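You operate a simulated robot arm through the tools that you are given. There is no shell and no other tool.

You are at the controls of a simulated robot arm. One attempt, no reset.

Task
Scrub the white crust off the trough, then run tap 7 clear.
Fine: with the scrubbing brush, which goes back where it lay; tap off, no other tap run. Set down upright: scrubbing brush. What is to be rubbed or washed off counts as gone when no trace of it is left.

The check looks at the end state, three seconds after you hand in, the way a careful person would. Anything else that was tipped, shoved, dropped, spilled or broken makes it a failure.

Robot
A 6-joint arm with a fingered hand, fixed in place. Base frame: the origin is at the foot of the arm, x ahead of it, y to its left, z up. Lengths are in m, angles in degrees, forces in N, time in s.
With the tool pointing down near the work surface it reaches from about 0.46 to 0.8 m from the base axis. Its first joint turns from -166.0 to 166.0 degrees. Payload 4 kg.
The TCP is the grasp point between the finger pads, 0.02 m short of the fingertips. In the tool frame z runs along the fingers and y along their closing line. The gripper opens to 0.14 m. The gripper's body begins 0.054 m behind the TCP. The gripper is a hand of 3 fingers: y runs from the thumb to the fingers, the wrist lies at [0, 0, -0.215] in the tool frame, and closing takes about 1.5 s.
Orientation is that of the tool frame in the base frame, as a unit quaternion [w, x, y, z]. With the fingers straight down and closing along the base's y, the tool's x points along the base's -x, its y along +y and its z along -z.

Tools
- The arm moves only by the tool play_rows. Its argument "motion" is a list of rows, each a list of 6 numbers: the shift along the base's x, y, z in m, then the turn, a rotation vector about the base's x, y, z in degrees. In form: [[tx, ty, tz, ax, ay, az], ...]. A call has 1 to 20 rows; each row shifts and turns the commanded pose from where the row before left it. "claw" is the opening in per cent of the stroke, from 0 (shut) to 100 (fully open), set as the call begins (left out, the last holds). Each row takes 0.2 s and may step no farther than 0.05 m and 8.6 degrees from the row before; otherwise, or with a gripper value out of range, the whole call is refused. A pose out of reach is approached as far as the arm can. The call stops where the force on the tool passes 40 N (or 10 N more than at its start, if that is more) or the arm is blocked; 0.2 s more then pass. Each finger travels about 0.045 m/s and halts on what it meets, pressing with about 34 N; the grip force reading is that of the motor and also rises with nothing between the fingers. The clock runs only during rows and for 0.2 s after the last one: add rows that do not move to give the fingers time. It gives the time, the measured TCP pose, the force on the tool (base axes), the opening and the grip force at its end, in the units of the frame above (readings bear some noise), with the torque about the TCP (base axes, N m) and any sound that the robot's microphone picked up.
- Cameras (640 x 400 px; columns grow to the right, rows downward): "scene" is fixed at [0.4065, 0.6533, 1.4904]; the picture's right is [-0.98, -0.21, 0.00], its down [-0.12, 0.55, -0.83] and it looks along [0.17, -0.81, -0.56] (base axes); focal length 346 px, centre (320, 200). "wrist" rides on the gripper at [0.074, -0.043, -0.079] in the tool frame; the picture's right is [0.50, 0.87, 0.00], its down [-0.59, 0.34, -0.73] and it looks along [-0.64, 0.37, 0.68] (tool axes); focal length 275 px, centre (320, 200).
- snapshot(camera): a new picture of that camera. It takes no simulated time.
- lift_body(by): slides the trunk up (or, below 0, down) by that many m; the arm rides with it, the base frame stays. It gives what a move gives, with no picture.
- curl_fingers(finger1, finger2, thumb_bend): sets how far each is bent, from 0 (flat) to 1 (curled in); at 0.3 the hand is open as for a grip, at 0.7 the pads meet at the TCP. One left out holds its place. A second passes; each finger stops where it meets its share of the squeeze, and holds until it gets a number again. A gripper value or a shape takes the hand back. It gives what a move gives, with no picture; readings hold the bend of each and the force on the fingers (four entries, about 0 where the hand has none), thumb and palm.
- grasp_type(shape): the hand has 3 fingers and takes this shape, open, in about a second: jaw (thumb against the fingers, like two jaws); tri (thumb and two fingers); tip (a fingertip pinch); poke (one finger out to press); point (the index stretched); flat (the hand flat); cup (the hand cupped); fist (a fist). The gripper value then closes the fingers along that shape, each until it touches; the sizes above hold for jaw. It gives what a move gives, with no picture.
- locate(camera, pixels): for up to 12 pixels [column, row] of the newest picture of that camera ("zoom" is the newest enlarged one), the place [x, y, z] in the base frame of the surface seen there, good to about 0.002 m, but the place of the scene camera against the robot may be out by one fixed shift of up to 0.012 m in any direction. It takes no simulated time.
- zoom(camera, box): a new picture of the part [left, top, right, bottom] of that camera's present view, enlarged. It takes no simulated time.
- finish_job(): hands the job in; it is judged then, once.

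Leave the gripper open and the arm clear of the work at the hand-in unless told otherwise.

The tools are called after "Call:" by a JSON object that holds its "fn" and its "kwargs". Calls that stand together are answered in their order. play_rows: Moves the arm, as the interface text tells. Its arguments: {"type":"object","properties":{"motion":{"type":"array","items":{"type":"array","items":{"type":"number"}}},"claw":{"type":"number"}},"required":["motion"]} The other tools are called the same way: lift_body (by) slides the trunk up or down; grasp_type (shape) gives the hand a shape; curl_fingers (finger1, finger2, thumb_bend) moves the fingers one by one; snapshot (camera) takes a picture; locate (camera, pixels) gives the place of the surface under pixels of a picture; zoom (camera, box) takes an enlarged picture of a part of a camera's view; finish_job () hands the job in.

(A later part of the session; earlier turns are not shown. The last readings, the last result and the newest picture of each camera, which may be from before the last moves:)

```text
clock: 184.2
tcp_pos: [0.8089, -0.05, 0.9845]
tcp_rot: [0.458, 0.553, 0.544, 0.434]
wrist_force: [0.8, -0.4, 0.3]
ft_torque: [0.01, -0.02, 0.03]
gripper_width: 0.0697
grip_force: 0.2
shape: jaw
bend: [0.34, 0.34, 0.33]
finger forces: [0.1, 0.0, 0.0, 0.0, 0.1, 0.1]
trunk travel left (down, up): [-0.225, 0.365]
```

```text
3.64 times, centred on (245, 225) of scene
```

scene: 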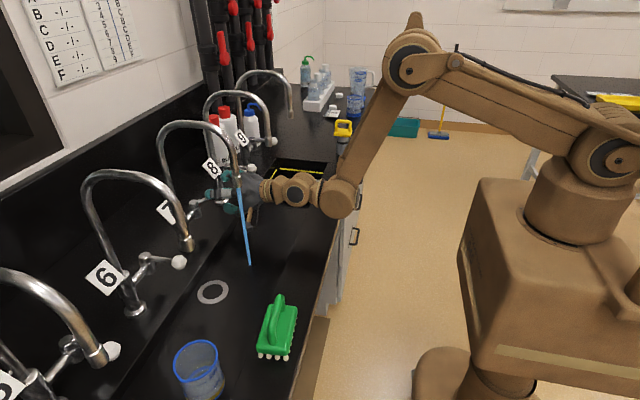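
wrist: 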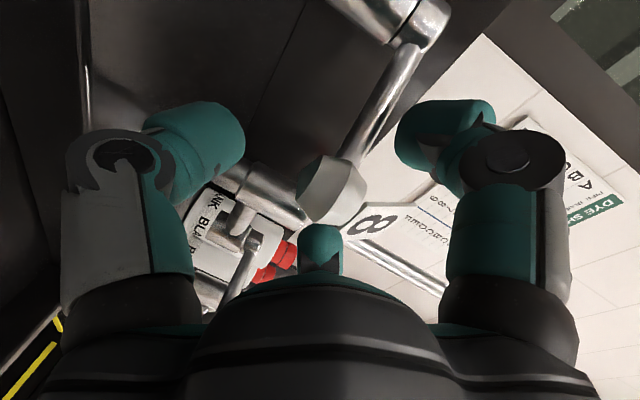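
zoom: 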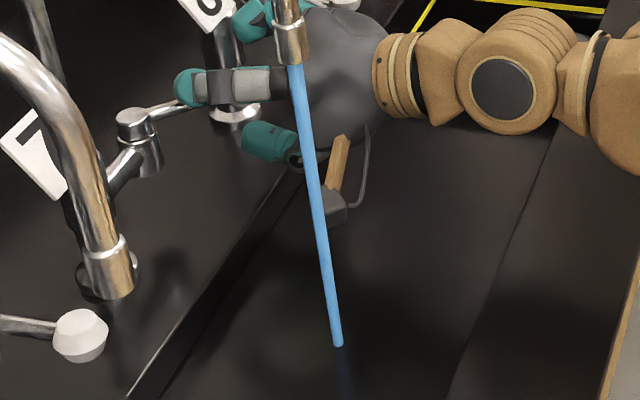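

The colour holds at this opening, so I'll open the tap fully for a proper flush. That means pushing from the lever's +y side, beyond the stream. First I'll back the hand off the knob, close it, and rise to pass above the lever.

Call:
{"fn": "play_rows", "kwargs": {"motion": [[-0.01, 0, 0.001, 0, 0, 0], [-0.012, 0, 0.002, 0, 0, 0], [-0.012, 0, 0.002, 0, 0, 0], [-0.01, 0, 0.002, 0, 0, 0], [0, 0, 0, 0, 0, 0]]}}

Call:
{"fn": "play_rows", "kwargs": {"motion": [[0, 0, 0.005, 0, 0, 0], [0, 0, 0.01, 0, 0, 0], [0, 0, 0.01, 0, 0, 0], [0, 0, 0.01, 0, 0, 0], [0, 0, 0.01, 0, 0, 0], [0, 0, 0, 0, 0, 0], [0, 0, 0, 0, 0, 0]], "claw": 0}}

Call:
{"fn": "snapshot", "kwargs": {"camera": "wrist"}}

Call:
{"fn": "zoom", "kwargs": {"camera": "scene", "box": [150, 140, 330, 280]}}

```text
clock: 185.4
tcp_pos: [0.7651, -0.0504, 0.9902]
tcp_rot: [0.458, 0.554, 0.543, 0.434]
wrist_force: [-0.2, 0.2, 0.0]
ft_torque: [0.0, 0.01, 0.01]
gripper_width: 0.0696
grip_force: 0.1
shape: jaw
bend: [0.34, 0.34, 0.33]
finger forces: [0.1, 0.0, 0.1, 0.1, 0.1, 0.0]
trunk travel left (down, up): [-0.225, 0.365]
```

```text
clock: 187.0
tcp_pos: [0.7645, -0.051, 1.0356]
tcp_rot: [0.457, 0.553, 0.544, 0.434]
wrist_force: [0.5, 0.1, 1.0]
ft_torque: [0.0, 0.0, -0.01]
gripper_width: 0.0
grip_force: 34.0
shape: jaw
bend: [0.73, 0.73, 0.7]
finger forces: [0.0, 0.0, 0.0, 0.0, 0.0, 0.0]
trunk travel left (down, up): [-0.225, 0.365]
```

```text
taken
```

wrist: 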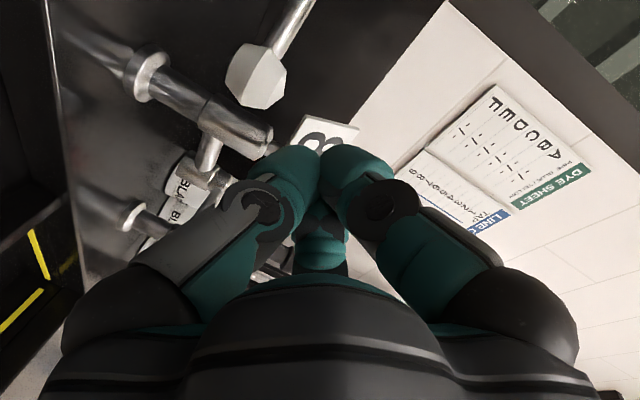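

```text
2.86 times, centred on (240, 210) of scene
```

zoom: 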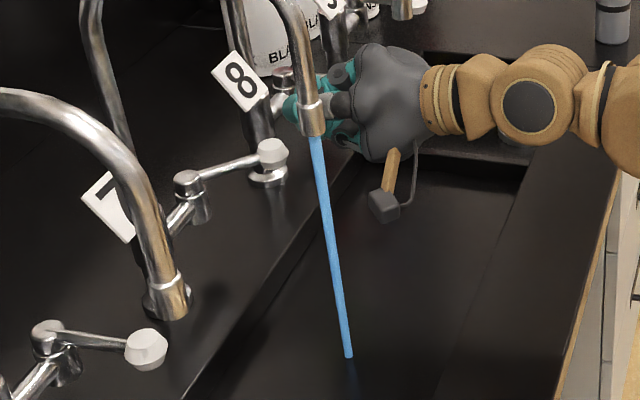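

The hand is above and clear. I'll locate the knob and lever precisely.

Call:
{"fn": "locate", "kwargs": {"camera": "wrist", "pixels": [[257, 75], [235, 80], [275, 70], [255, 95], [260, 50], [290, 20], [230, 130], [150, 75], [255, 135], [330, 130], [310, 5], [290, 160]]}}

```text
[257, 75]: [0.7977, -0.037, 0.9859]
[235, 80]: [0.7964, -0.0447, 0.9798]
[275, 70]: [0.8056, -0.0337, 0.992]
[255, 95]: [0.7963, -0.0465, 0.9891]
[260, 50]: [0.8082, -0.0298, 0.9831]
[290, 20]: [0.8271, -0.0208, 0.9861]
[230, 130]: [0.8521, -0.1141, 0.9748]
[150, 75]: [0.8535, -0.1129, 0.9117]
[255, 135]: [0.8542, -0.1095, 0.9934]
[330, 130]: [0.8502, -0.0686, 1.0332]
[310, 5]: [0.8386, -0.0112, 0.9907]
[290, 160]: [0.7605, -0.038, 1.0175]
```

The knob is at (0.805,-0.042), lever at ~50°. I'll pass above it to the +y side at (0.80,0.01), watching clearance, then check before lowering.

Call:
{"fn": "play_rows", "kwargs": {"motion": [[0.012, 0.003, 0.002, 0, 0, 0], [0.012, 0.003, 0.002, 0, 0, 0], [0.011, 0.003, 0, 0, 0, 0], [0, 0.012, 0, 0, 0, 0], [0, 0.013, 0, 0, 0, 0], [0, 0.013, 0, 0, 0, 0], [0, 0.012, 0, 0, 0, 0], [0, 0, 0, 0, 0, 0]]}}

Call:
{"fn": "snapshot", "kwargs": {"camera": "wrist"}}

Call:
{"fn": "zoom", "kwargs": {"camera": "scene", "box": [150, 140, 330, 280]}}

```text
clock: 188.8
tcp_pos: [0.801, 0.0096, 1.0425]
tcp_rot: [0.457, 0.553, 0.544, 0.434]
wrist_force: [-0.4, 0.9, -0.1]
ft_torque: [0.04, 0.01, 0.04]
gripper_width: 0.0002
grip_force: 34.0
shape: jaw
bend: [0.73, 0.73, 0.7]
finger forces: [0.0, 0.0, 0.0, 0.1, 0.1, 0.1]
trunk travel left (down, up): [-0.225, 0.365]
```

```text
taken
```

wrist: 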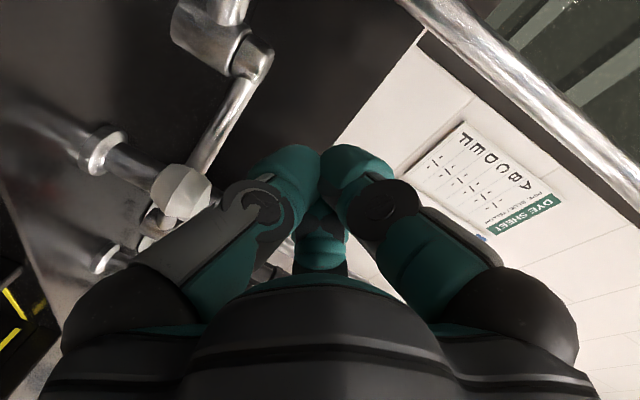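

```text
2.86 times, centred on (240, 210) of scene
```

zoom: 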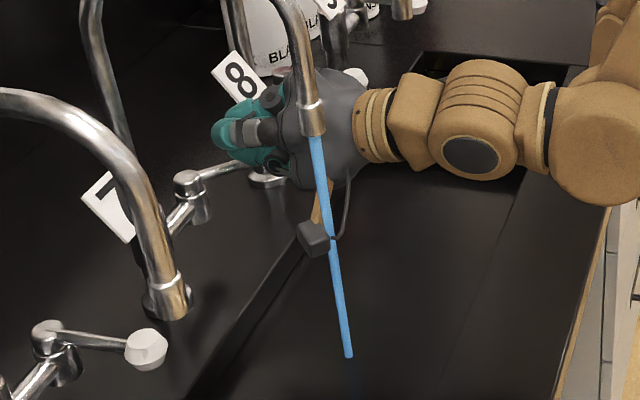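

Knob and lever now lie on the hand's -y side. I'll lower to lever height.

Call:
{"fn": "play_rows", "kwargs": {"motion": [[0, 0.001, -0.01, 0, 0, 0], [0, 0.001, -0.012, 0, 0, 0], [0, 0, -0.012, 0, 0, 0], [0, 0, -0.012, 0, 0, 0], [0, 0, -0.011, 0, 0, 0], [0, 0, 0, 0, 0, 0]]}}

Call:
{"fn": "snapshot", "kwargs": {"camera": "wrist"}}

```text
clock: 190.2
tcp_pos: [0.8001, 0.0107, 0.9829]
tcp_rot: [0.457, 0.553, 0.544, 0.434]
wrist_force: [0.2, -0.2, 0.0]
ft_torque: [0.0, -0.03, 0.0]
gripper_width: 0.0001
grip_force: 34.4
shape: jaw
bend: [0.73, 0.73, 0.7]
finger forces: [0.1, 0.0, 0.1, 0.0, 0.1, 0.0]
trunk travel left (down, up): [-0.225, 0.365]
```

```text
taken
```

wrist: 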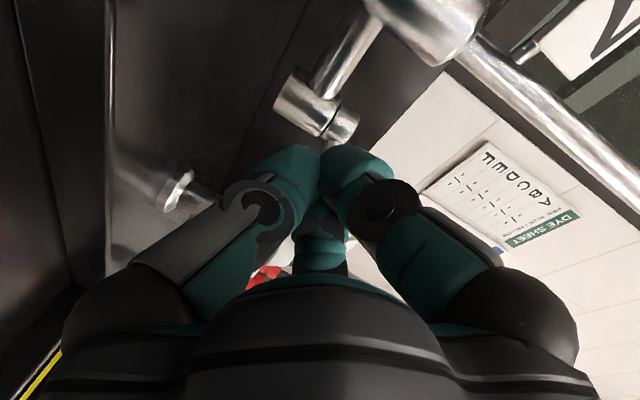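

In position on the lever's +y side. I'll push toward -y and slightly +x to swing it open further.

Call:
{"fn": "play_rows", "kwargs": {"motion": [[0.001, -0.006, 0, 0, 0, 0], [0.002, -0.006, 0, 0, 0, 0], [0.002, -0.006, 0, 0, 0, 0], [0.003, -0.006, 0, 0, 0, 0], [0.003, -0.006, 0, 0, 0, 0], [0.003, -0.006, 0, 0, 0, 0], [0, 0, 0, 0, 0, 0]]}}

Call:
{"fn": "snapshot", "kwargs": {"camera": "wrist"}}

Call:
{"fn": "zoom", "kwargs": {"camera": "scene", "box": [150, 140, 330, 280]}}

```text
clock: 191.5
tcp_pos: [0.8082, -0.0092, 0.9862]
tcp_rot: [0.457, 0.551, 0.546, 0.435]
wrist_force: [-20.5, 37.7, 4.2]
ft_torque: [-0.26, 0.02, -0.34]
gripper_width: 0.0001
grip_force: 34.4
shape: jaw
bend: [0.73, 0.71, 0.7]
finger forces: [0.0, 36.6, 0.1, 0.0, 0.0, 0.1]
trunk travel left (down, up): [-0.225, 0.365]
stopped in row 6: the force on the tool passed its limit at 44 N (the readings are from after the stop); the commanded pose is now the measured one
```

```text
taken
```

wrist: 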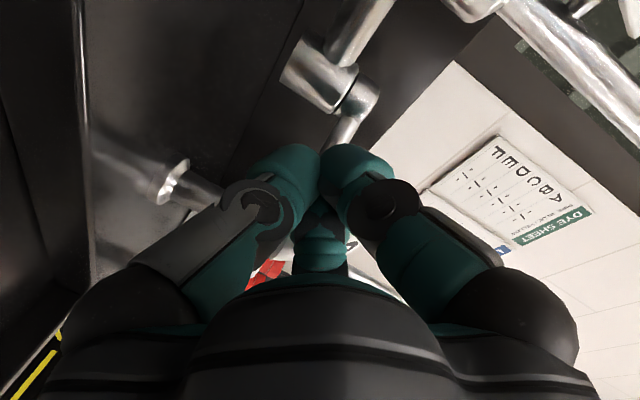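

```text
2.86 times, centred on (240, 210) of scene
```

zoom: 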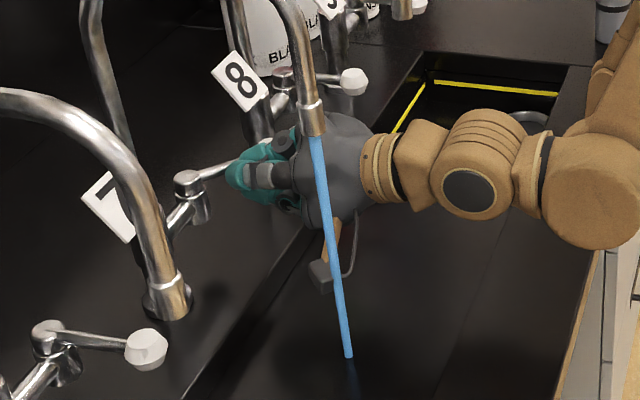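

The lever resists firmly at ~52°: that is its end stop, so the tap is already fully open. I'll back off at once.

Call:
{"fn": "play_rows", "kwargs": {"motion": [[-0.003, 0.006, 0, 0, 0, 0], [-0.003, 0.008, 0, 0, 0, 0], [0, 0.004, 0, 0, 0, 0], [0, 0, 0, 0, 0, 0]]}}

Call:
{"fn": "zoom", "kwargs": {"camera": "scene", "box": [215, 170, 275, 280]}}

Call:
{"fn": "snapshot", "kwargs": {"camera": "scene"}}

```text
clock: 192.5
tcp_pos: [0.8042, 0.0014, 0.9846]
tcp_rot: [0.457, 0.553, 0.544, 0.435]
wrist_force: [0.3, -0.2, -0.5]
ft_torque: [0.0, -0.01, 0.04]
gripper_width: 0.0002
grip_force: 33.9
shape: jaw
bend: [0.73, 0.72, 0.7]
finger forces: [0.1, 0.0, 0.0, 0.0, 0.1, 0.0]
trunk travel left (down, up): [-0.225, 0.365]
```

```text
3.64 times, centred on (245, 225) of scene
```

zoom: 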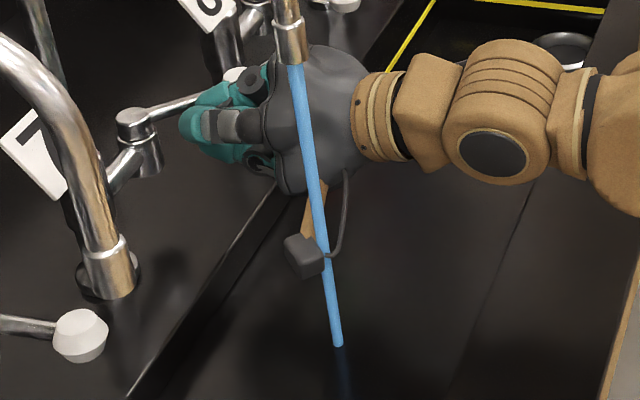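

```text
taken
```

scene: 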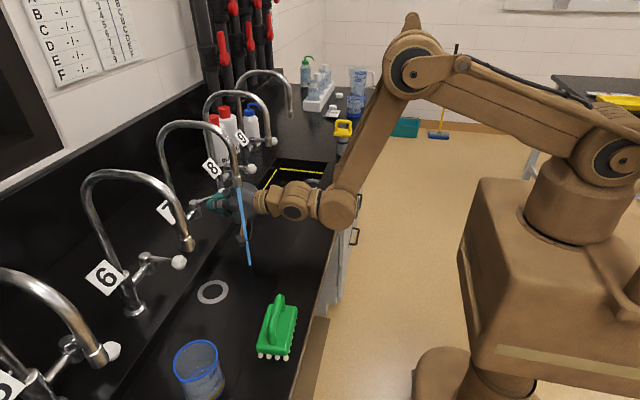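

The lever is free again and the tap fully open. I'll take a colour baseline on a background-free part of the stream, move the hand back out over the lever to the -y side, and let it run longer.

Call:
{"fn": "zoom", "kwargs": {"camera": "scene", "box": [238, 242, 256, 254]}}

Call:
{"fn": "play_rows", "kwargs": {"motion": [[0, 0, 0.01, 0, 0, 0], [0, 0, 0.012, 0, 0, 0], [0, 0, 0.012, 0, 0, 0], [0, 0, 0.012, 0, 0, 0], [0, 0, 0.012, 0, 0, 0], [0, -0.012, 0, 0, 0, 0], [0, -0.013, 0, 0, 0, 0], [0, -0.013, 0, 0, 0, 0], [0, -0.012, 0, 0, 0, 0], [-0.01, -0.005, 0, 0, 0, 0], [-0.015, -0.005, 0, 0, 0, 0], [-0.01, -0.01, 0, 0, 0, 0], [0, -0.015, 0, 0, 0, 0], [0, 0, 0, 0, 0, 0]]}}

Call:
{"fn": "snapshot", "kwargs": {"camera": "wrist"}}

Call:
{"fn": "zoom", "kwargs": {"camera": "scene", "box": [238, 242, 256, 254]}}

```text
16.00 times, centred on (247, 248) of scene
```

zoom: 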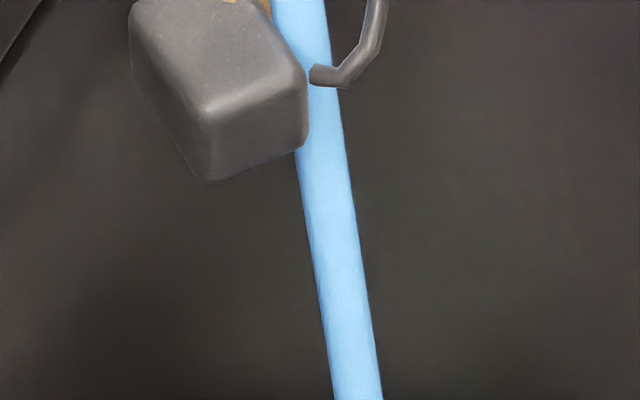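

```text
clock: 195.5
tcp_pos: [0.7699, -0.0846, 1.0414]
tcp_rot: [0.458, 0.553, 0.544, 0.435]
wrist_force: [-0.6, -0.4, 0.0]
ft_torque: [0.0, 0.01, -0.02]
gripper_width: 0.0
grip_force: 34.4
shape: jaw
bend: [0.73, 0.72, 0.7]
finger forces: [0.0, 0.0, 0.1, 0.0, 0.1, 0.0]
trunk travel left (down, up): [-0.225, 0.365]
```

```text
taken
```

wrist: 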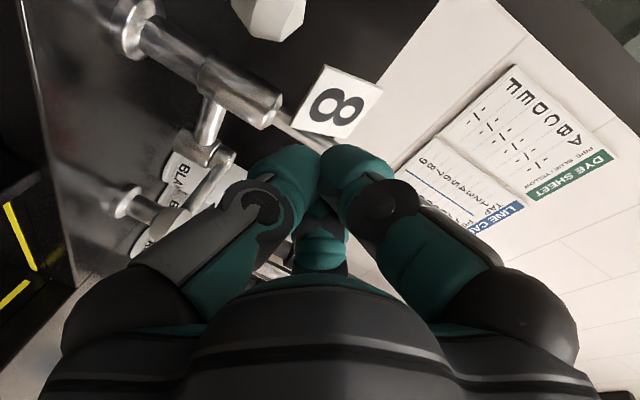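

```text
16.00 times, centred on (247, 248) of scene
```

zoom: 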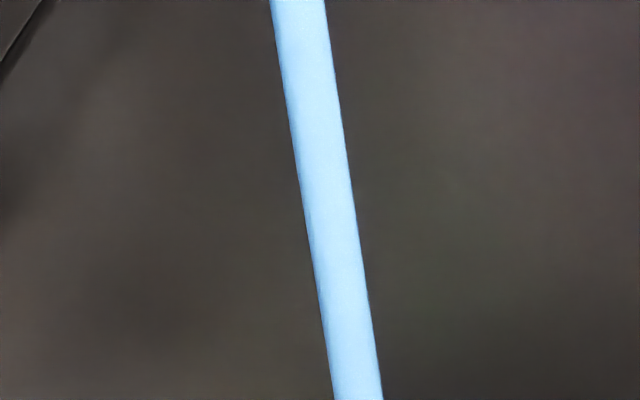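

The hand is a bit near spout 8's outlet, so I'll drop down to the earlier safe waiting pose, then let the water run on.

Call:
{"fn": "play_rows", "kwargs": {"motion": [[-0.004, 0, -0.008, 0, 0, 0], [-0.004, 0.004, -0.01, 0, 0, 0], [-0.004, 0.006, -0.01, 0, 0, 0], [0, 0.006, -0.008, 0, 0, 0], [0, 0, 0, 0, 0, 0]]}}

Call:
{"fn": "play_rows", "kwargs": {"motion": [[0, 0, 0, 0, 0, 0], [0, 0, 0, 0, 0, 0], [0, 0, 0, 0, 0, 0], [0, 0, 0, 0, 0, 0], [0, 0, 0, 0, 0, 0], [0, 0, 0, 0, 0, 0], [0, 0, 0, 0, 0, 0], [0, 0, 0, 0, 0, 0], [0, 0, 0, 0, 0, 0], [0, 0, 0, 0, 0, 0], [0, 0, 0, 0, 0, 0], [0, 0, 0, 0, 0, 0], [0, 0, 0, 0, 0, 0], [0, 0, 0, 0, 0, 0], [0, 0, 0, 0, 0, 0], [0, 0, 0, 0, 0, 0], [0, 0, 0, 0, 0, 0], [0, 0, 0, 0, 0, 0], [0, 0, 0, 0, 0, 0], [0, 0, 0, 0, 0, 0]]}}

Call:
{"fn": "play_rows", "kwargs": {"motion": [[0, 0, 0, 0, 0, 0], [0, 0, 0, 0, 0, 0], [0, 0, 0, 0, 0, 0], [0, 0, 0, 0, 0, 0], [0, 0, 0, 0, 0, 0], [0, 0, 0, 0, 0, 0], [0, 0, 0, 0, 0, 0], [0, 0, 0, 0, 0, 0], [0, 0, 0, 0, 0, 0], [0, 0, 0, 0, 0, 0], [0, 0, 0, 0, 0, 0], [0, 0, 0, 0, 0, 0], [0, 0, 0, 0, 0, 0], [0, 0, 0, 0, 0, 0], [0, 0, 0, 0, 0, 0], [0, 0, 0, 0, 0, 0], [0, 0, 0, 0, 0, 0], [0, 0, 0, 0, 0, 0], [0, 0, 0, 0, 0, 0], [0, 0, 0, 0, 0, 0]]}}

Call:
{"fn": "play_rows", "kwargs": {"motion": [[0, 0, 0, 0, 0, 0], [0, 0, 0, 0, 0, 0], [0, 0, 0, 0, 0, 0], [0, 0, 0, 0, 0, 0], [0, 0, 0, 0, 0, 0], [0, 0, 0, 0, 0, 0], [0, 0, 0, 0, 0, 0], [0, 0, 0, 0, 0, 0], [0, 0, 0, 0, 0, 0], [0, 0, 0, 0, 0, 0], [0, 0, 0, 0, 0, 0], [0, 0, 0, 0, 0, 0], [0, 0, 0, 0, 0, 0], [0, 0, 0, 0, 0, 0], [0, 0, 0, 0, 0, 0], [0, 0, 0, 0, 0, 0], [0, 0, 0, 0, 0, 0], [0, 0, 0, 0, 0, 0], [0, 0, 0, 0, 0, 0], [0, 0, 0, 0, 0, 0]]}}

Call:
{"fn": "play_rows", "kwargs": {"motion": [[0, 0, 0, 0, 0, 0], [0, 0, 0, 0, 0, 0], [0, 0, 0, 0, 0, 0], [0, 0, 0, 0, 0, 0], [0, 0, 0, 0, 0, 0], [0, 0, 0, 0, 0, 0], [0, 0, 0, 0, 0, 0], [0, 0, 0, 0, 0, 0], [0, 0, 0, 0, 0, 0], [0, 0, 0, 0, 0, 0], [0, 0, 0, 0, 0, 0], [0, 0, 0, 0, 0, 0], [0, 0, 0, 0, 0, 0], [0, 0, 0, 0, 0, 0], [0, 0, 0, 0, 0, 0], [0, 0, 0, 0, 0, 0], [0, 0, 0, 0, 0, 0], [0, 0, 0, 0, 0, 0], [0, 0, 0, 0, 0, 0], [0, 0, 0, 0, 0, 0]]}}

Call:
{"fn": "zoom", "kwargs": {"camera": "scene", "box": [238, 242, 256, 254]}}

Call:
{"fn": "snapshot", "kwargs": {"camera": "scene"}}

```text
clock: 196.7
tcp_pos: [0.7586, -0.0677, 1.0064]
tcp_rot: [0.457, 0.553, 0.544, 0.435]
wrist_force: [-0.4, -0.3, -0.8]
ft_torque: [0.01, 0.02, -0.01]
gripper_width: 0.0001
grip_force: 33.8
shape: jaw
bend: [0.73, 0.72, 0.7]
finger forces: [0.0, 0.1, 0.1, 0.0, 0.1, 0.0]
trunk travel left (down, up): [-0.225, 0.365]
```

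```text
clock: 200.9
tcp_pos: [0.7571, -0.0679, 1.0069]
tcp_rot: [0.458, 0.553, 0.545, 0.435]
wrist_force: [0.1, -0.5, -0.7]
ft_torque: [0.03, 0.03, 0.01]
gripper_width: 0.0
grip_force: 34.0
shape: jaw
bend: [0.73, 0.72, 0.7]
finger forces: [0.1, 0.0, 0.1, 0.0, 0.1, 0.0]
trunk travel left (down, up): [-0.225, 0.365]
```

```text
clock: 205.1
tcp_pos: [0.758, -0.0684, 1.0061]
tcp_rot: [0.457, 0.553, 0.545, 0.434]
wrist_force: [0.0, -0.1, 0.7]
ft_torque: [-0.01, 0.01, 0.03]
gripper_width: 0.0001
grip_force: 34.1
shape: jaw
bend: [0.73, 0.72, 0.7]
finger forces: [0.0, 0.1, 0.0, 0.0, 0.1, 0.1]
trunk travel left (down, up): [-0.225, 0.365]
```

```text
clock: 209.3
tcp_pos: [0.7584, -0.0673, 1.0059]
tcp_rot: [0.458, 0.553, 0.544, 0.434]
wrist_force: [-0.2, -0.2, -0.2]
ft_torque: [0.01, 0.0, 0.0]
gripper_width: 0.0
grip_force: 34.0
shape: jaw
bend: [0.73, 0.72, 0.7]
finger forces: [0.1, 0.0, 0.1, 0.0, 0.0, 0.0]
trunk travel left (down, up): [-0.225, 0.365]
```

```text
clock: 213.5
tcp_pos: [0.7576, -0.0672, 1.0072]
tcp_rot: [0.457, 0.553, 0.545, 0.434]
wrist_force: [0.0, -1.1, 0.5]
ft_torque: [0.03, 0.0, 0.02]
gripper_width: 0.0
grip_force: 33.9
shape: jaw
bend: [0.73, 0.72, 0.7]
finger forces: [0.0, 0.0, 0.1, 0.0, 0.0, 0.2]
trunk travel left (down, up): [-0.225, 0.365]
```

```text
16.00 times, centred on (247, 248) of scene
```

zoom: 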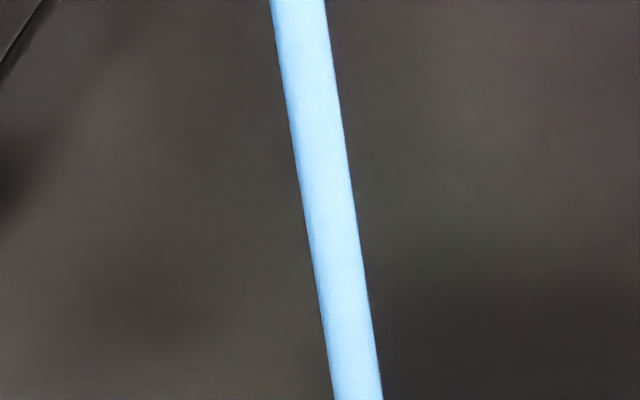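

```text
taken
```

scene: 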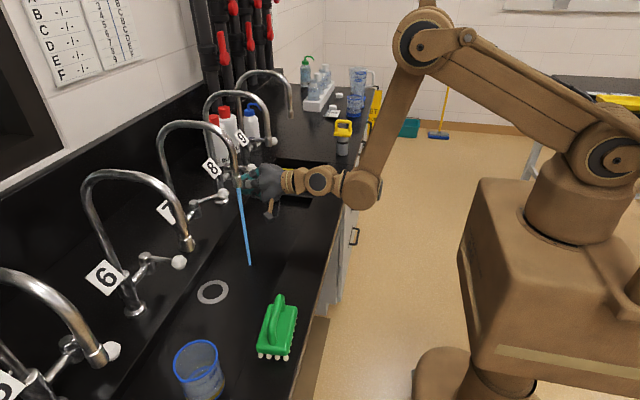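

The stream has hardly changed in two minutes of running. To judge what "clear" looks like here, I'll compare with other liquids in view: the beakers with a blue or yellow band, and the rinse bottles.

Call:
{"fn": "zoom", "kwargs": {"camera": "scene", "box": [295, 50, 395, 130]}}

Call:
{"fn": "zoom", "kwargs": {"camera": "scene", "box": [160, 320, 260, 400]}}

Call:
{"fn": "zoom", "kwargs": {"camera": "scene", "box": [200, 160, 300, 280]}}

```text
5.00 times, centred on (345, 90) of scene
```

zoom: 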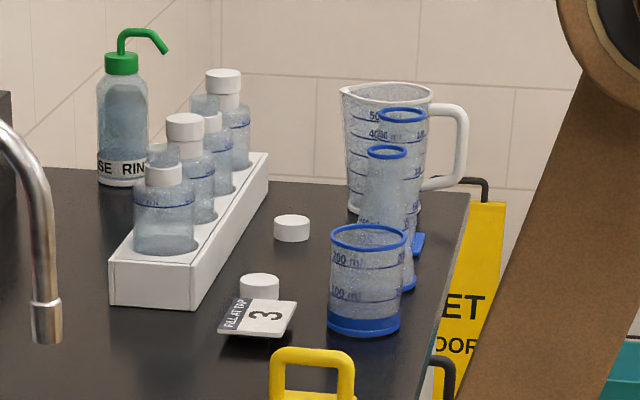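

```text
5.00 times, centred on (210, 360) of scene
```

zoom: 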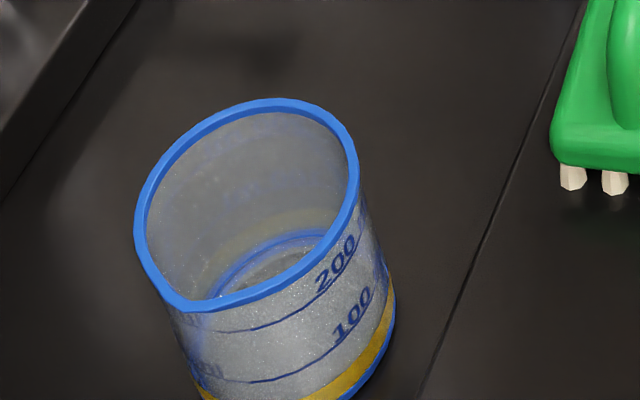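

```text
3.33 times, centred on (250, 220) of scene
```

zoom: 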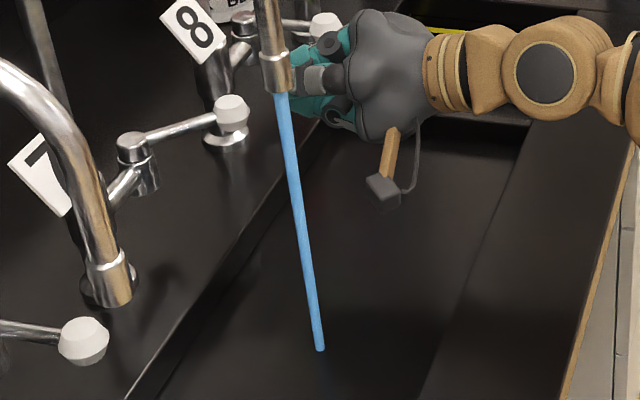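

To compare like with like, I'll repeat exactly the enlargement taken at 98 and 106 s, with the hand in the same place as then.

Call:
{"fn": "zoom", "kwargs": {"camera": "scene", "box": [236, 210, 252, 220]}}

Call:
{"fn": "zoom", "kwargs": {"camera": "scene", "box": [215, 170, 275, 280]}}

```text
16.00 times, centred on (244, 215) of scene
```

zoom: 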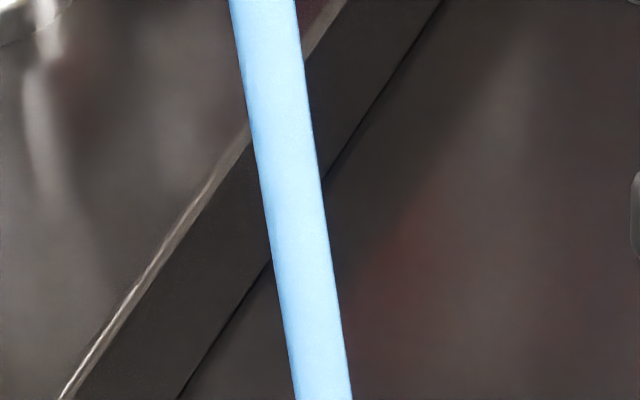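

```text
3.64 times, centred on (245, 225) of scene
```

zoom: 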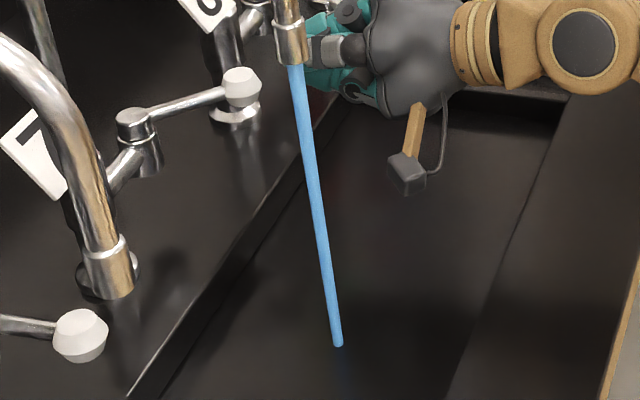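

The colour is identical to 115 s ago: pale for the first few seconds after opening, then this steady colour ever since. There are more papers on the walls that may explain how the lines behave, so I'll read them.

Call:
{"fn": "zoom", "kwargs": {"camera": "scene", "box": [250, 0, 310, 45]}}

Call:
{"fn": "zoom", "kwargs": {"camera": "scene", "box": [490, 0, 640, 60]}}

Call:
{"fn": "zoom", "kwargs": {"camera": "wrist", "box": [380, 60, 620, 240]}}

Call:
{"fn": "zoom", "kwargs": {"camera": "scene", "box": [200, 0, 280, 60]}}

```text
8.89 times, centred on (280, 22) of scene
```

zoom: 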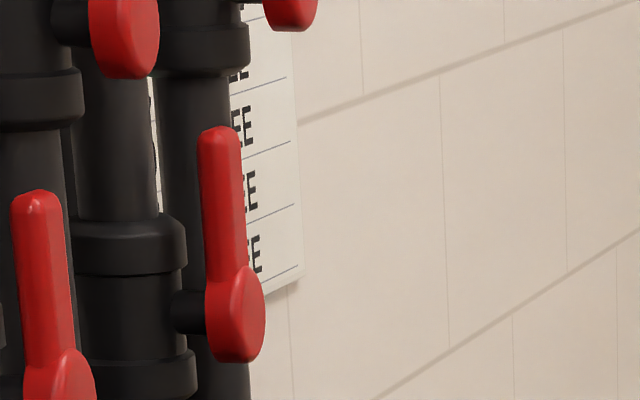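

```text
4.27 times, centred on (565, 30) of scene
```

zoom: 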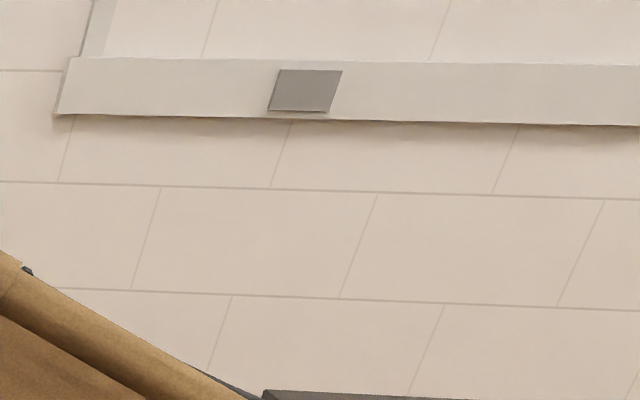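

```text
2.22 times, centred on (500, 150) of wrist
```

zoom: 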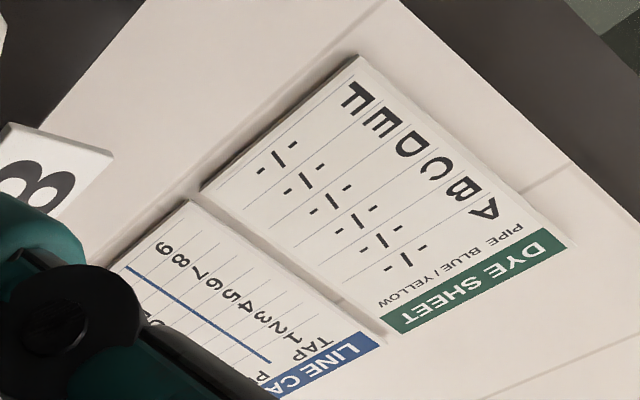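

```text
6.67 times, centred on (240, 30) of scene
```

zoom: 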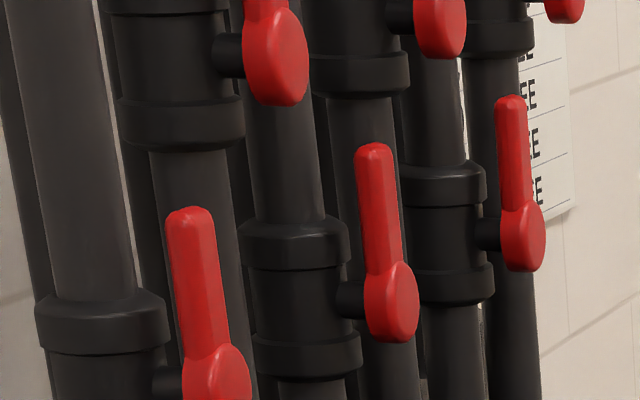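

Nothing more to learn from those papers. I'll let it run on for another stretch in case a long slug of coloured water is still passing, and look closely at the clear water in the rinse bottle for reference.

Call:
{"fn": "zoom", "kwargs": {"camera": "scene", "box": [298, 50, 338, 95]}}

Call:
{"fn": "play_rows", "kwargs": {"motion": [[0, 0, 0, 0, 0, 0], [0, 0, 0, 0, 0, 0], [0, 0, 0, 0, 0, 0], [0, 0, 0, 0, 0, 0], [0, 0, 0, 0, 0, 0], [0, 0, 0, 0, 0, 0], [0, 0, 0, 0, 0, 0], [0, 0, 0, 0, 0, 0], [0, 0, 0, 0, 0, 0], [0, 0, 0, 0, 0, 0], [0, 0, 0, 0, 0, 0], [0, 0, 0, 0, 0, 0], [0, 0, 0, 0, 0, 0], [0, 0, 0, 0, 0, 0], [0, 0, 0, 0, 0, 0], [0, 0, 0, 0, 0, 0], [0, 0, 0, 0, 0, 0], [0, 0, 0, 0, 0, 0], [0, 0, 0, 0, 0, 0], [0, 0, 0, 0, 0, 0]]}}

Call:
{"fn": "play_rows", "kwargs": {"motion": [[0, 0, 0, 0, 0, 0], [0, 0, 0, 0, 0, 0], [0, 0, 0, 0, 0, 0], [0, 0, 0, 0, 0, 0], [0, 0, 0, 0, 0, 0], [0, 0, 0, 0, 0, 0], [0, 0, 0, 0, 0, 0], [0, 0, 0, 0, 0, 0], [0, 0, 0, 0, 0, 0], [0, 0, 0, 0, 0, 0], [0, 0, 0, 0, 0, 0], [0, 0, 0, 0, 0, 0], [0, 0, 0, 0, 0, 0], [0, 0, 0, 0, 0, 0], [0, 0, 0, 0, 0, 0], [0, 0, 0, 0, 0, 0], [0, 0, 0, 0, 0, 0], [0, 0, 0, 0, 0, 0], [0, 0, 0, 0, 0, 0], [0, 0, 0, 0, 0, 0]]}}

Call:
{"fn": "play_rows", "kwargs": {"motion": [[0, 0, 0, 0, 0, 0], [0, 0, 0, 0, 0, 0], [0, 0, 0, 0, 0, 0], [0, 0, 0, 0, 0, 0], [0, 0, 0, 0, 0, 0], [0, 0, 0, 0, 0, 0], [0, 0, 0, 0, 0, 0], [0, 0, 0, 0, 0, 0], [0, 0, 0, 0, 0, 0], [0, 0, 0, 0, 0, 0], [0, 0, 0, 0, 0, 0], [0, 0, 0, 0, 0, 0], [0, 0, 0, 0, 0, 0], [0, 0, 0, 0, 0, 0], [0, 0, 0, 0, 0, 0], [0, 0, 0, 0, 0, 0], [0, 0, 0, 0, 0, 0], [0, 0, 0, 0, 0, 0], [0, 0, 0, 0, 0, 0], [0, 0, 0, 0, 0, 0]]}}

Call:
{"fn": "play_rows", "kwargs": {"motion": [[0, 0, 0, 0, 0, 0], [0, 0, 0, 0, 0, 0], [0, 0, 0, 0, 0, 0], [0, 0, 0, 0, 0, 0], [0, 0, 0, 0, 0, 0], [0, 0, 0, 0, 0, 0], [0, 0, 0, 0, 0, 0], [0, 0, 0, 0, 0, 0], [0, 0, 0, 0, 0, 0], [0, 0, 0, 0, 0, 0], [0, 0, 0, 0, 0, 0], [0, 0, 0, 0, 0, 0], [0, 0, 0, 0, 0, 0], [0, 0, 0, 0, 0, 0], [0, 0, 0, 0, 0, 0], [0, 0, 0, 0, 0, 0], [0, 0, 0, 0, 0, 0], [0, 0, 0, 0, 0, 0], [0, 0, 0, 0, 0, 0], [0, 0, 0, 0, 0, 0]]}}

Call:
{"fn": "play_rows", "kwargs": {"motion": [[0, 0, 0, 0, 0, 0], [0, 0, 0, 0, 0, 0], [0, 0, 0, 0, 0, 0], [0, 0, 0, 0, 0, 0], [0, 0, 0, 0, 0, 0], [0, 0, 0, 0, 0, 0], [0, 0, 0, 0, 0, 0], [0, 0, 0, 0, 0, 0], [0, 0, 0, 0, 0, 0], [0, 0, 0, 0, 0, 0], [0, 0, 0, 0, 0, 0], [0, 0, 0, 0, 0, 0], [0, 0, 0, 0, 0, 0], [0, 0, 0, 0, 0, 0], [0, 0, 0, 0, 0, 0], [0, 0, 0, 0, 0, 0], [0, 0, 0, 0, 0, 0], [0, 0, 0, 0, 0, 0], [0, 0, 0, 0, 0, 0], [0, 0, 0, 0, 0, 0]]}}

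Call:
{"fn": "zoom", "kwargs": {"camera": "scene", "box": [215, 170, 275, 280]}}

```text
8.89 times, centred on (318, 72) of scene
```

zoom: 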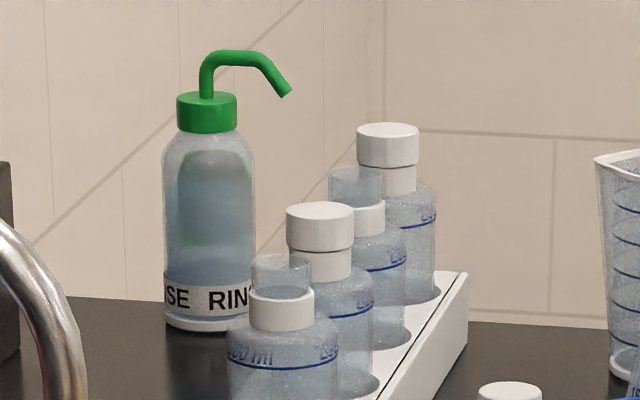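

```text
clock: 217.7
tcp_pos: [0.758, -0.0684, 1.0063]
tcp_rot: [0.457, 0.553, 0.544, 0.435]
wrist_force: [-1.0, 0.0, 0.8]
ft_torque: [0.02, -0.03, 0.0]
gripper_width: 0.0
grip_force: 34.7
shape: jaw
bend: [0.73, 0.72, 0.7]
finger forces: [0.0, 0.0, 0.0, 0.0, 0.0, 0.0]
trunk travel left (down, up): [-0.225, 0.365]
```

```text
clock: 221.9
tcp_pos: [0.7584, -0.0674, 1.006]
tcp_rot: [0.457, 0.552, 0.545, 0.435]
wrist_force: [0.2, 0.5, 0.0]
ft_torque: [-0.01, -0.02, -0.02]
gripper_width: 0.0
grip_force: 34.1
shape: jaw
bend: [0.73, 0.72, 0.7]
finger forces: [0.1, 0.0, 0.0, 0.1, 0.1, 0.0]
trunk travel left (down, up): [-0.225, 0.365]
```

```text
clock: 226.1
tcp_pos: [0.7589, -0.0676, 1.0061]
tcp_rot: [0.456, 0.554, 0.545, 0.434]
wrist_force: [0.8, -1.1, -0.4]
ft_torque: [0.01, 0.01, 0.0]
gripper_width: 0.0001
grip_force: 33.3
shape: jaw
bend: [0.73, 0.72, 0.7]
finger forces: [0.0, 0.0, 0.1, 0.0, 0.1, 0.0]
trunk travel left (down, up): [-0.225, 0.365]
```

```text
clock: 230.3
tcp_pos: [0.7576, -0.0669, 1.0074]
tcp_rot: [0.457, 0.553, 0.544, 0.435]
wrist_force: [0.1, 0.7, -1.2]
ft_torque: [-0.01, -0.04, 0.03]
gripper_width: 0.0
grip_force: 33.8
shape: jaw
bend: [0.73, 0.72, 0.7]
finger forces: [0.0, 0.0, 0.0, 0.0, 0.1, 0.1]
trunk travel left (down, up): [-0.225, 0.365]
```

```text
clock: 234.5
tcp_pos: [0.7584, -0.0676, 1.0065]
tcp_rot: [0.457, 0.553, 0.544, 0.435]
wrist_force: [0.4, 0.5, 0.3]
ft_torque: [0.02, -0.02, 0.02]
gripper_width: 0.0
grip_force: 34.0
shape: jaw
bend: [0.73, 0.72, 0.7]
finger forces: [0.1, 0.0, 0.0, 0.1, 0.1, 0.1]
trunk travel left (down, up): [-0.225, 0.365]
```

```text
3.64 times, centred on (245, 225) of scene
```

zoom: 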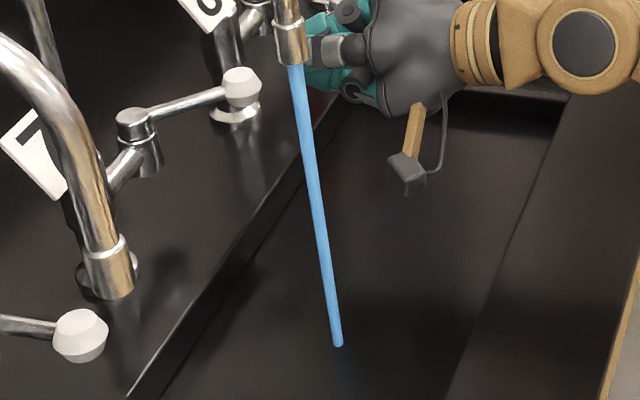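

Absolutely steady now for two and a half minutes after the pale, cloudy start, and the tint matches the plain water in the rinse bottle. So the line has run clear, and this is how clear water shows here. Now I'll shut tap 7: the hand goes to the knob's -y side at knob height.

Call:
{"fn": "play_rows", "kwargs": {"motion": [[0.002, -0.008, -0.005, 0, 0, 0], [0.003, -0.01, -0.008, 0, 0, 0], [0.004, -0.008, -0.008, 0, 0, 0], [0.006, 0, 0, 0, 0, 0], [0.006, 0, 0, 0, 0, 0], [0, 0, 0, 0, 0, 0]]}}

Call:
{"fn": "snapshot", "kwargs": {"camera": "wrist"}}

Call:
{"fn": "zoom", "kwargs": {"camera": "scene", "box": [170, 150, 310, 245]}}

```text
clock: 235.9
tcp_pos: [0.778, -0.0945, 0.9865]
tcp_rot: [0.458, 0.553, 0.544, 0.434]
wrist_force: [-0.1, -0.1, -0.6]
ft_torque: [0.01, -0.01, -0.03]
gripper_width: 0.0
grip_force: 34.0
shape: jaw
bend: [0.73, 0.72, 0.7]
finger forces: [0.0, 0.1, 0.0, 0.0, 0.0, 0.1]
trunk travel left (down, up): [-0.225, 0.365]
```

```text
taken
```

wrist: 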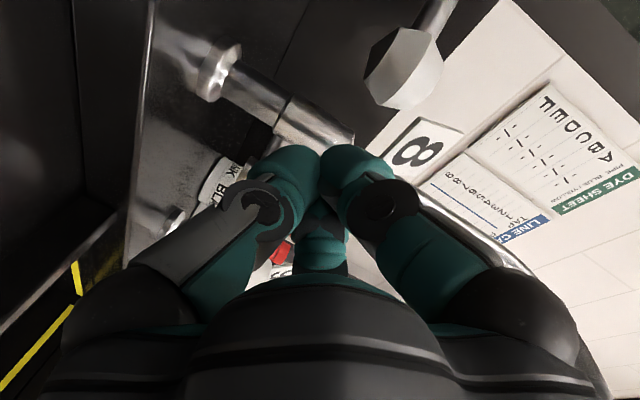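

```text
4.21 times, centred on (240, 198) of scene
```

zoom: 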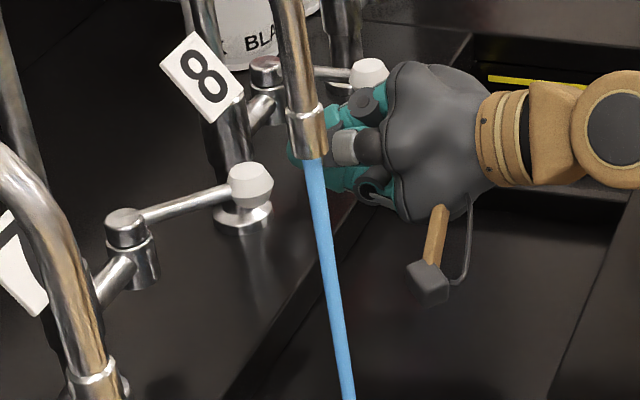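

The knob is at wrist (405,75), ahead on the +y side. I'll move in beside it and start pushing toward +y in small steps.

Call:
{"fn": "play_rows", "kwargs": {"motion": [[0.01, 0, -0.001, 0, 0, 0], [0.01, 0.002, 0, 0, 0, 0], [0, 0.006, 0, 0, 0, 0], [0, 0.006, 0, 0, 0, 0], [0, 0.006, 0, 0, 0, 0], [0, 0.005, 0, 0, 0, 0], [0, 0, 0, 0, 0, 0]]}}

Call:
{"fn": "snapshot", "kwargs": {"camera": "wrist"}}

Call:
{"fn": "zoom", "kwargs": {"camera": "scene", "box": [170, 150, 310, 245]}}

```text
clock: 237.5
tcp_pos: [0.795, -0.07, 0.9846]
tcp_rot: [0.457, 0.553, 0.543, 0.436]
wrist_force: [-25.2, -25.5, 3.7]
ft_torque: [0.13, -0.12, 0.44]
gripper_width: 0.0001
grip_force: 34.1
shape: jaw
bend: [0.71, 0.72, 0.7]
finger forces: [33.6, 0.0, 0.1, 0.0, 0.0, 0.1]
trunk travel left (down, up): [-0.225, 0.365]
```

```text
taken
```

wrist: 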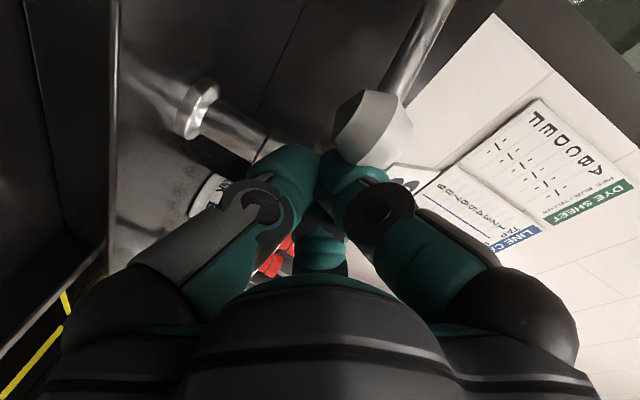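

```text
4.21 times, centred on (240, 198) of scene
```

zoom: 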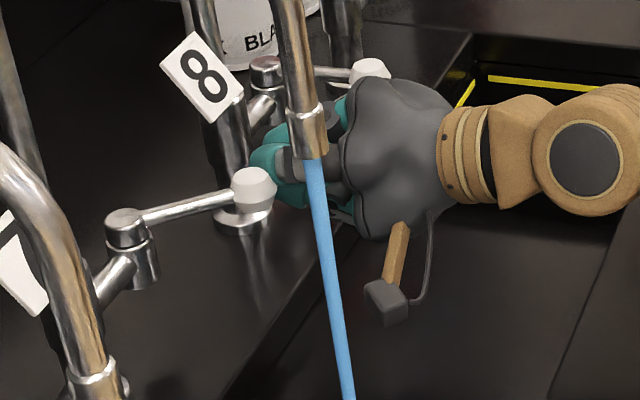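

I'm pressing along the lever rather than turning it. I'll back off, open the hand, take hold of the knob as before, and swing it back along its arc.

Call:
{"fn": "play_rows", "kwargs": {"motion": [[-0.006, -0.006, 0, 0, 0, 0], [-0.01, -0.004, 0, 0, 0, 0], [-0.012, 0, 0.002, 0, 0, 0], [-0.01, 0, 0.002, 0, 0, 0], [0, 0, 0, 0, 0, 0]]}}

Call:
{"fn": "play_rows", "kwargs": {"motion": [[0, 0, 0, 0, 0, 0], [0, 0, 0, 0, 0, 0], [0, 0, 0, 0, 0, 0], [0, 0, 0, 0, 0, 0]], "claw": 45}}

Call:
{"fn": "snapshot", "kwargs": {"camera": "wrist"}}

Call:
{"fn": "locate", "kwargs": {"camera": "wrist", "pixels": [[380, 80], [400, 70], [370, 90], [410, 90], [385, 60], [395, 100]]}}

```text
clock: 238.7
tcp_pos: [0.7612, -0.0774, 0.9879]
tcp_rot: [0.457, 0.553, 0.544, 0.435]
wrist_force: [-0.4, -1.2, 0.4]
ft_torque: [-0.01, -0.01, 0.03]
gripper_width: 0.0
grip_force: 33.9
shape: jaw
bend: [0.72, 0.73, 0.7]
finger forces: [0.0, 0.0, 0.1, 0.1, 0.0, 0.1]
trunk travel left (down, up): [-0.225, 0.365]
```

```text
clock: 239.7
tcp_pos: [0.7612, -0.0787, 0.9882]
tcp_rot: [0.458, 0.553, 0.544, 0.434]
wrist_force: [0.3, -0.8, 0.2]
ft_torque: [0.02, 0.01, -0.02]
gripper_width: 0.0628
grip_force: 0.0
shape: jaw
bend: [0.36, 0.36, 0.35]
finger forces: [0.0, 0.0, 0.0, 0.0, 0.0, 0.1]
trunk travel left (down, up): [-0.225, 0.365]
```

```text
taken
```

wrist: 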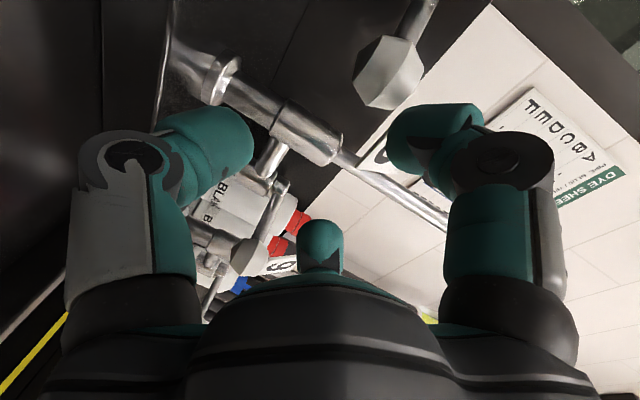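

```text
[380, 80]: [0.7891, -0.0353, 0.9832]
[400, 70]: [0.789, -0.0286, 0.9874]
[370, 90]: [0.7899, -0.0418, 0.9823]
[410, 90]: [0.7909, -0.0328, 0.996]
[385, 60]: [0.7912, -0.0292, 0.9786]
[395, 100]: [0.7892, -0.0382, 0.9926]
```

The knob is now around (0.797,-0.034,0.986), lever at about 41°. I'll line up in front of it and advance with the open hand.

Call:
{"fn": "play_rows", "kwargs": {"motion": [[-0.004, 0.008, 0.002, 0, 0, 0], [0, 0.012, 0, 0, 0, 0], [0, 0.012, 0, 0, 0, 0], [0, 0.012, 0, 0, 0, 0], [0.003, 0.001, 0, 0, 0, 0], [0, 0, 0, 0, 0, 0]]}}

Call:
{"fn": "play_rows", "kwargs": {"motion": [[0.008, 0, -0.001, 0, 0, 0], [0.008, 0, -0.001, 0, 0, 0], [0.008, 0, -0.001, 0, 0, 0], [0.01, 0, -0.001, 0, 0, 0], [0, 0, 0, 0, 0, 0]]}}

Call:
{"fn": "snapshot", "kwargs": {"camera": "wrist"}}

```text
clock: 241.1
tcp_pos: [0.7616, -0.0342, 0.9899]
tcp_rot: [0.457, 0.553, 0.545, 0.435]
wrist_force: [0.0, -0.1, -0.2]
ft_torque: [0.0, 0.02, 0.03]
gripper_width: 0.0625
grip_force: 0.1
shape: jaw
bend: [0.36, 0.36, 0.35]
finger forces: [0.0, 0.0, 0.0, 0.0, 0.1, 0.1]
trunk travel left (down, up): [-0.225, 0.365]
```

```text
clock: 242.3
tcp_pos: [0.7934, -0.0337, 0.986]
tcp_rot: [0.457, 0.553, 0.544, 0.435]
wrist_force: [0.1, -0.4, -0.6]
ft_torque: [0.02, -0.01, 0.0]
gripper_width: 0.0627
grip_force: 0.1
shape: jaw
bend: [0.36, 0.36, 0.35]
finger forces: [0.0, 0.0, 0.0, 0.1, 0.0, 0.1]
trunk travel left (down, up): [-0.225, 0.365]
```

```text
taken
```

wrist: 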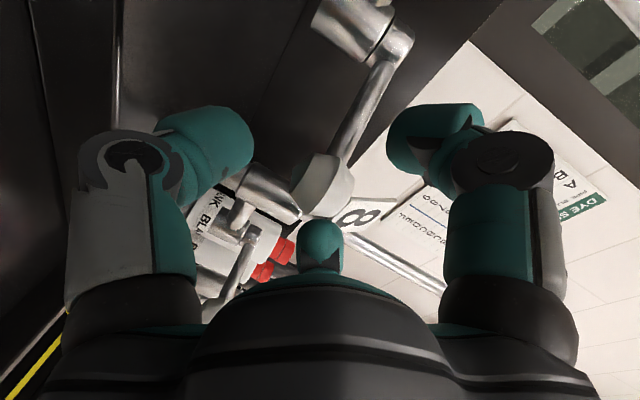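

The knob is between the fingertips. I'll close to a light hold and swing it back the first part of the arc.

Call:
{"fn": "play_rows", "kwargs": {"motion": [[0, 0, 0, 0, 0, 0], [0, 0, 0, 0, 0, 0], [0, 0, 0, 0, 0, 0], [0, 0, 0, 0, 0, 0]], "claw": 18}}

Call:
{"fn": "play_rows", "kwargs": {"motion": [[-0.0024, 0.0031, 0, 0, 0, 0], [-0.0024, 0.0031, 0, 0, 0, 0], [-0.0024, 0.0038, 0, 0, 0, 0], [-0.0024, 0.0039, 0, 0, 0, 0], [-0.0019, 0.0041, 0, 0, 0, 0], [-0.0019, 0.0042, 0, 0, 0, 0], [0, 0, 0, 0, 0, 0]]}}

Call:
{"fn": "snapshot", "kwargs": {"camera": "wrist"}}

Call:
{"fn": "zoom", "kwargs": {"camera": "scene", "box": [170, 150, 310, 245]}}

```text
clock: 243.3
tcp_pos: [0.794, -0.0341, 0.9867]
tcp_rot: [0.457, 0.554, 0.544, 0.434]
wrist_force: [2.4, 1.8, -0.7]
ft_torque: [0.04, 0.05, 0.0]
gripper_width: 0.0245
grip_force: 33.6
shape: jaw
bend: [0.97, 0.97, 0.51]
finger forces: [29.1, 29.1, 0.0, 0.1, 30.2, 0.1]
trunk travel left (down, up): [-0.225, 0.365]
```

```text
clock: 244.9
tcp_pos: [0.7812, -0.0131, 0.9841]
tcp_rot: [0.457, 0.554, 0.543, 0.435]
wrist_force: [16.4, -1.8, 13.1]
ft_torque: [0.01, -0.12, -0.55]
gripper_width: 0.0241
grip_force: 34.3
shape: jaw
bend: [0.5, 0.99, 0.52]
finger forces: [24.8, 37.4, 0.0, 0.0, 23.7, 0.0]
trunk travel left (down, up): [-0.225, 0.365]
```

```text
taken
```

wrist: 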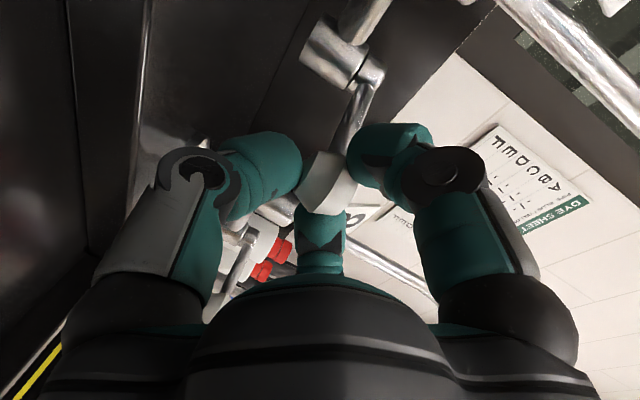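

```text
4.21 times, centred on (240, 198) of scene
```

zoom: 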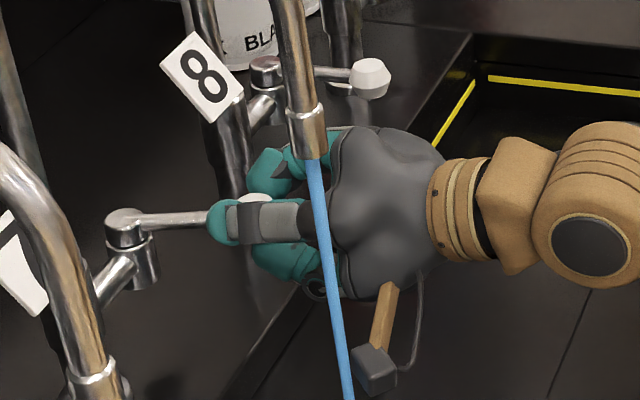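

The lever is at roughly 22° and the stream thinner. There is some outward pull, so I'll ease the x component and go on toward closed.

Call:
{"fn": "play_rows", "kwargs": {"motion": [[0.001, 0.0042, 0.0005, 0, 0, 0], [-0.0005, 0.0044, 0.0005, 0, 0, 0], [-0.0008, 0.0044, 0, 0, 0, 0], [-0.0005, 0.0044, 0, 0, 0, 0], [0, 0, 0, 0, 0, 0]]}}

Call:
{"fn": "zoom", "kwargs": {"camera": "scene", "box": [170, 150, 310, 245]}}

Call:
{"fn": "snapshot", "kwargs": {"camera": "wrist"}}

```text
clock: 246.1
tcp_pos: [0.7786, 0.0042, 0.9858]
tcp_rot: [0.457, 0.555, 0.544, 0.434]
wrist_force: [-17.6, -11.1, -13.6]
ft_torque: [0.25, 0.41, -0.82]
gripper_width: 0.0254
grip_force: 34.2
shape: jaw
bend: [0.5, 1.0, 0.51]
finger forces: [24.8, 50.4, 0.0, 0.0, 38.1, 0.1]
trunk travel left (down, up): [-0.225, 0.365]
```

```text
4.21 times, centred on (240, 198) of scene
```

zoom: 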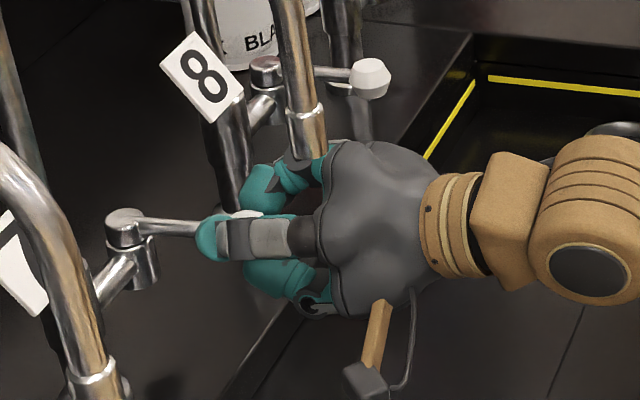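

```text
taken
```

wrist: 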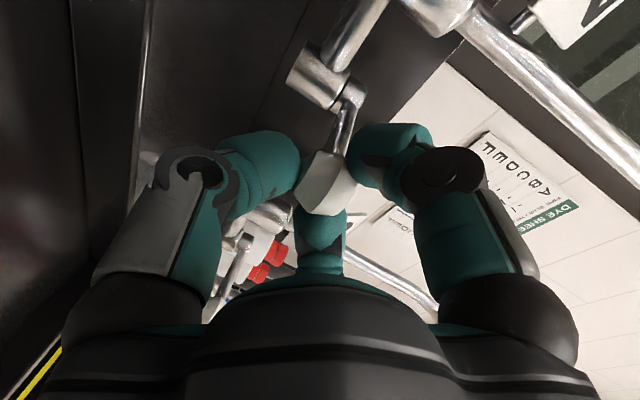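

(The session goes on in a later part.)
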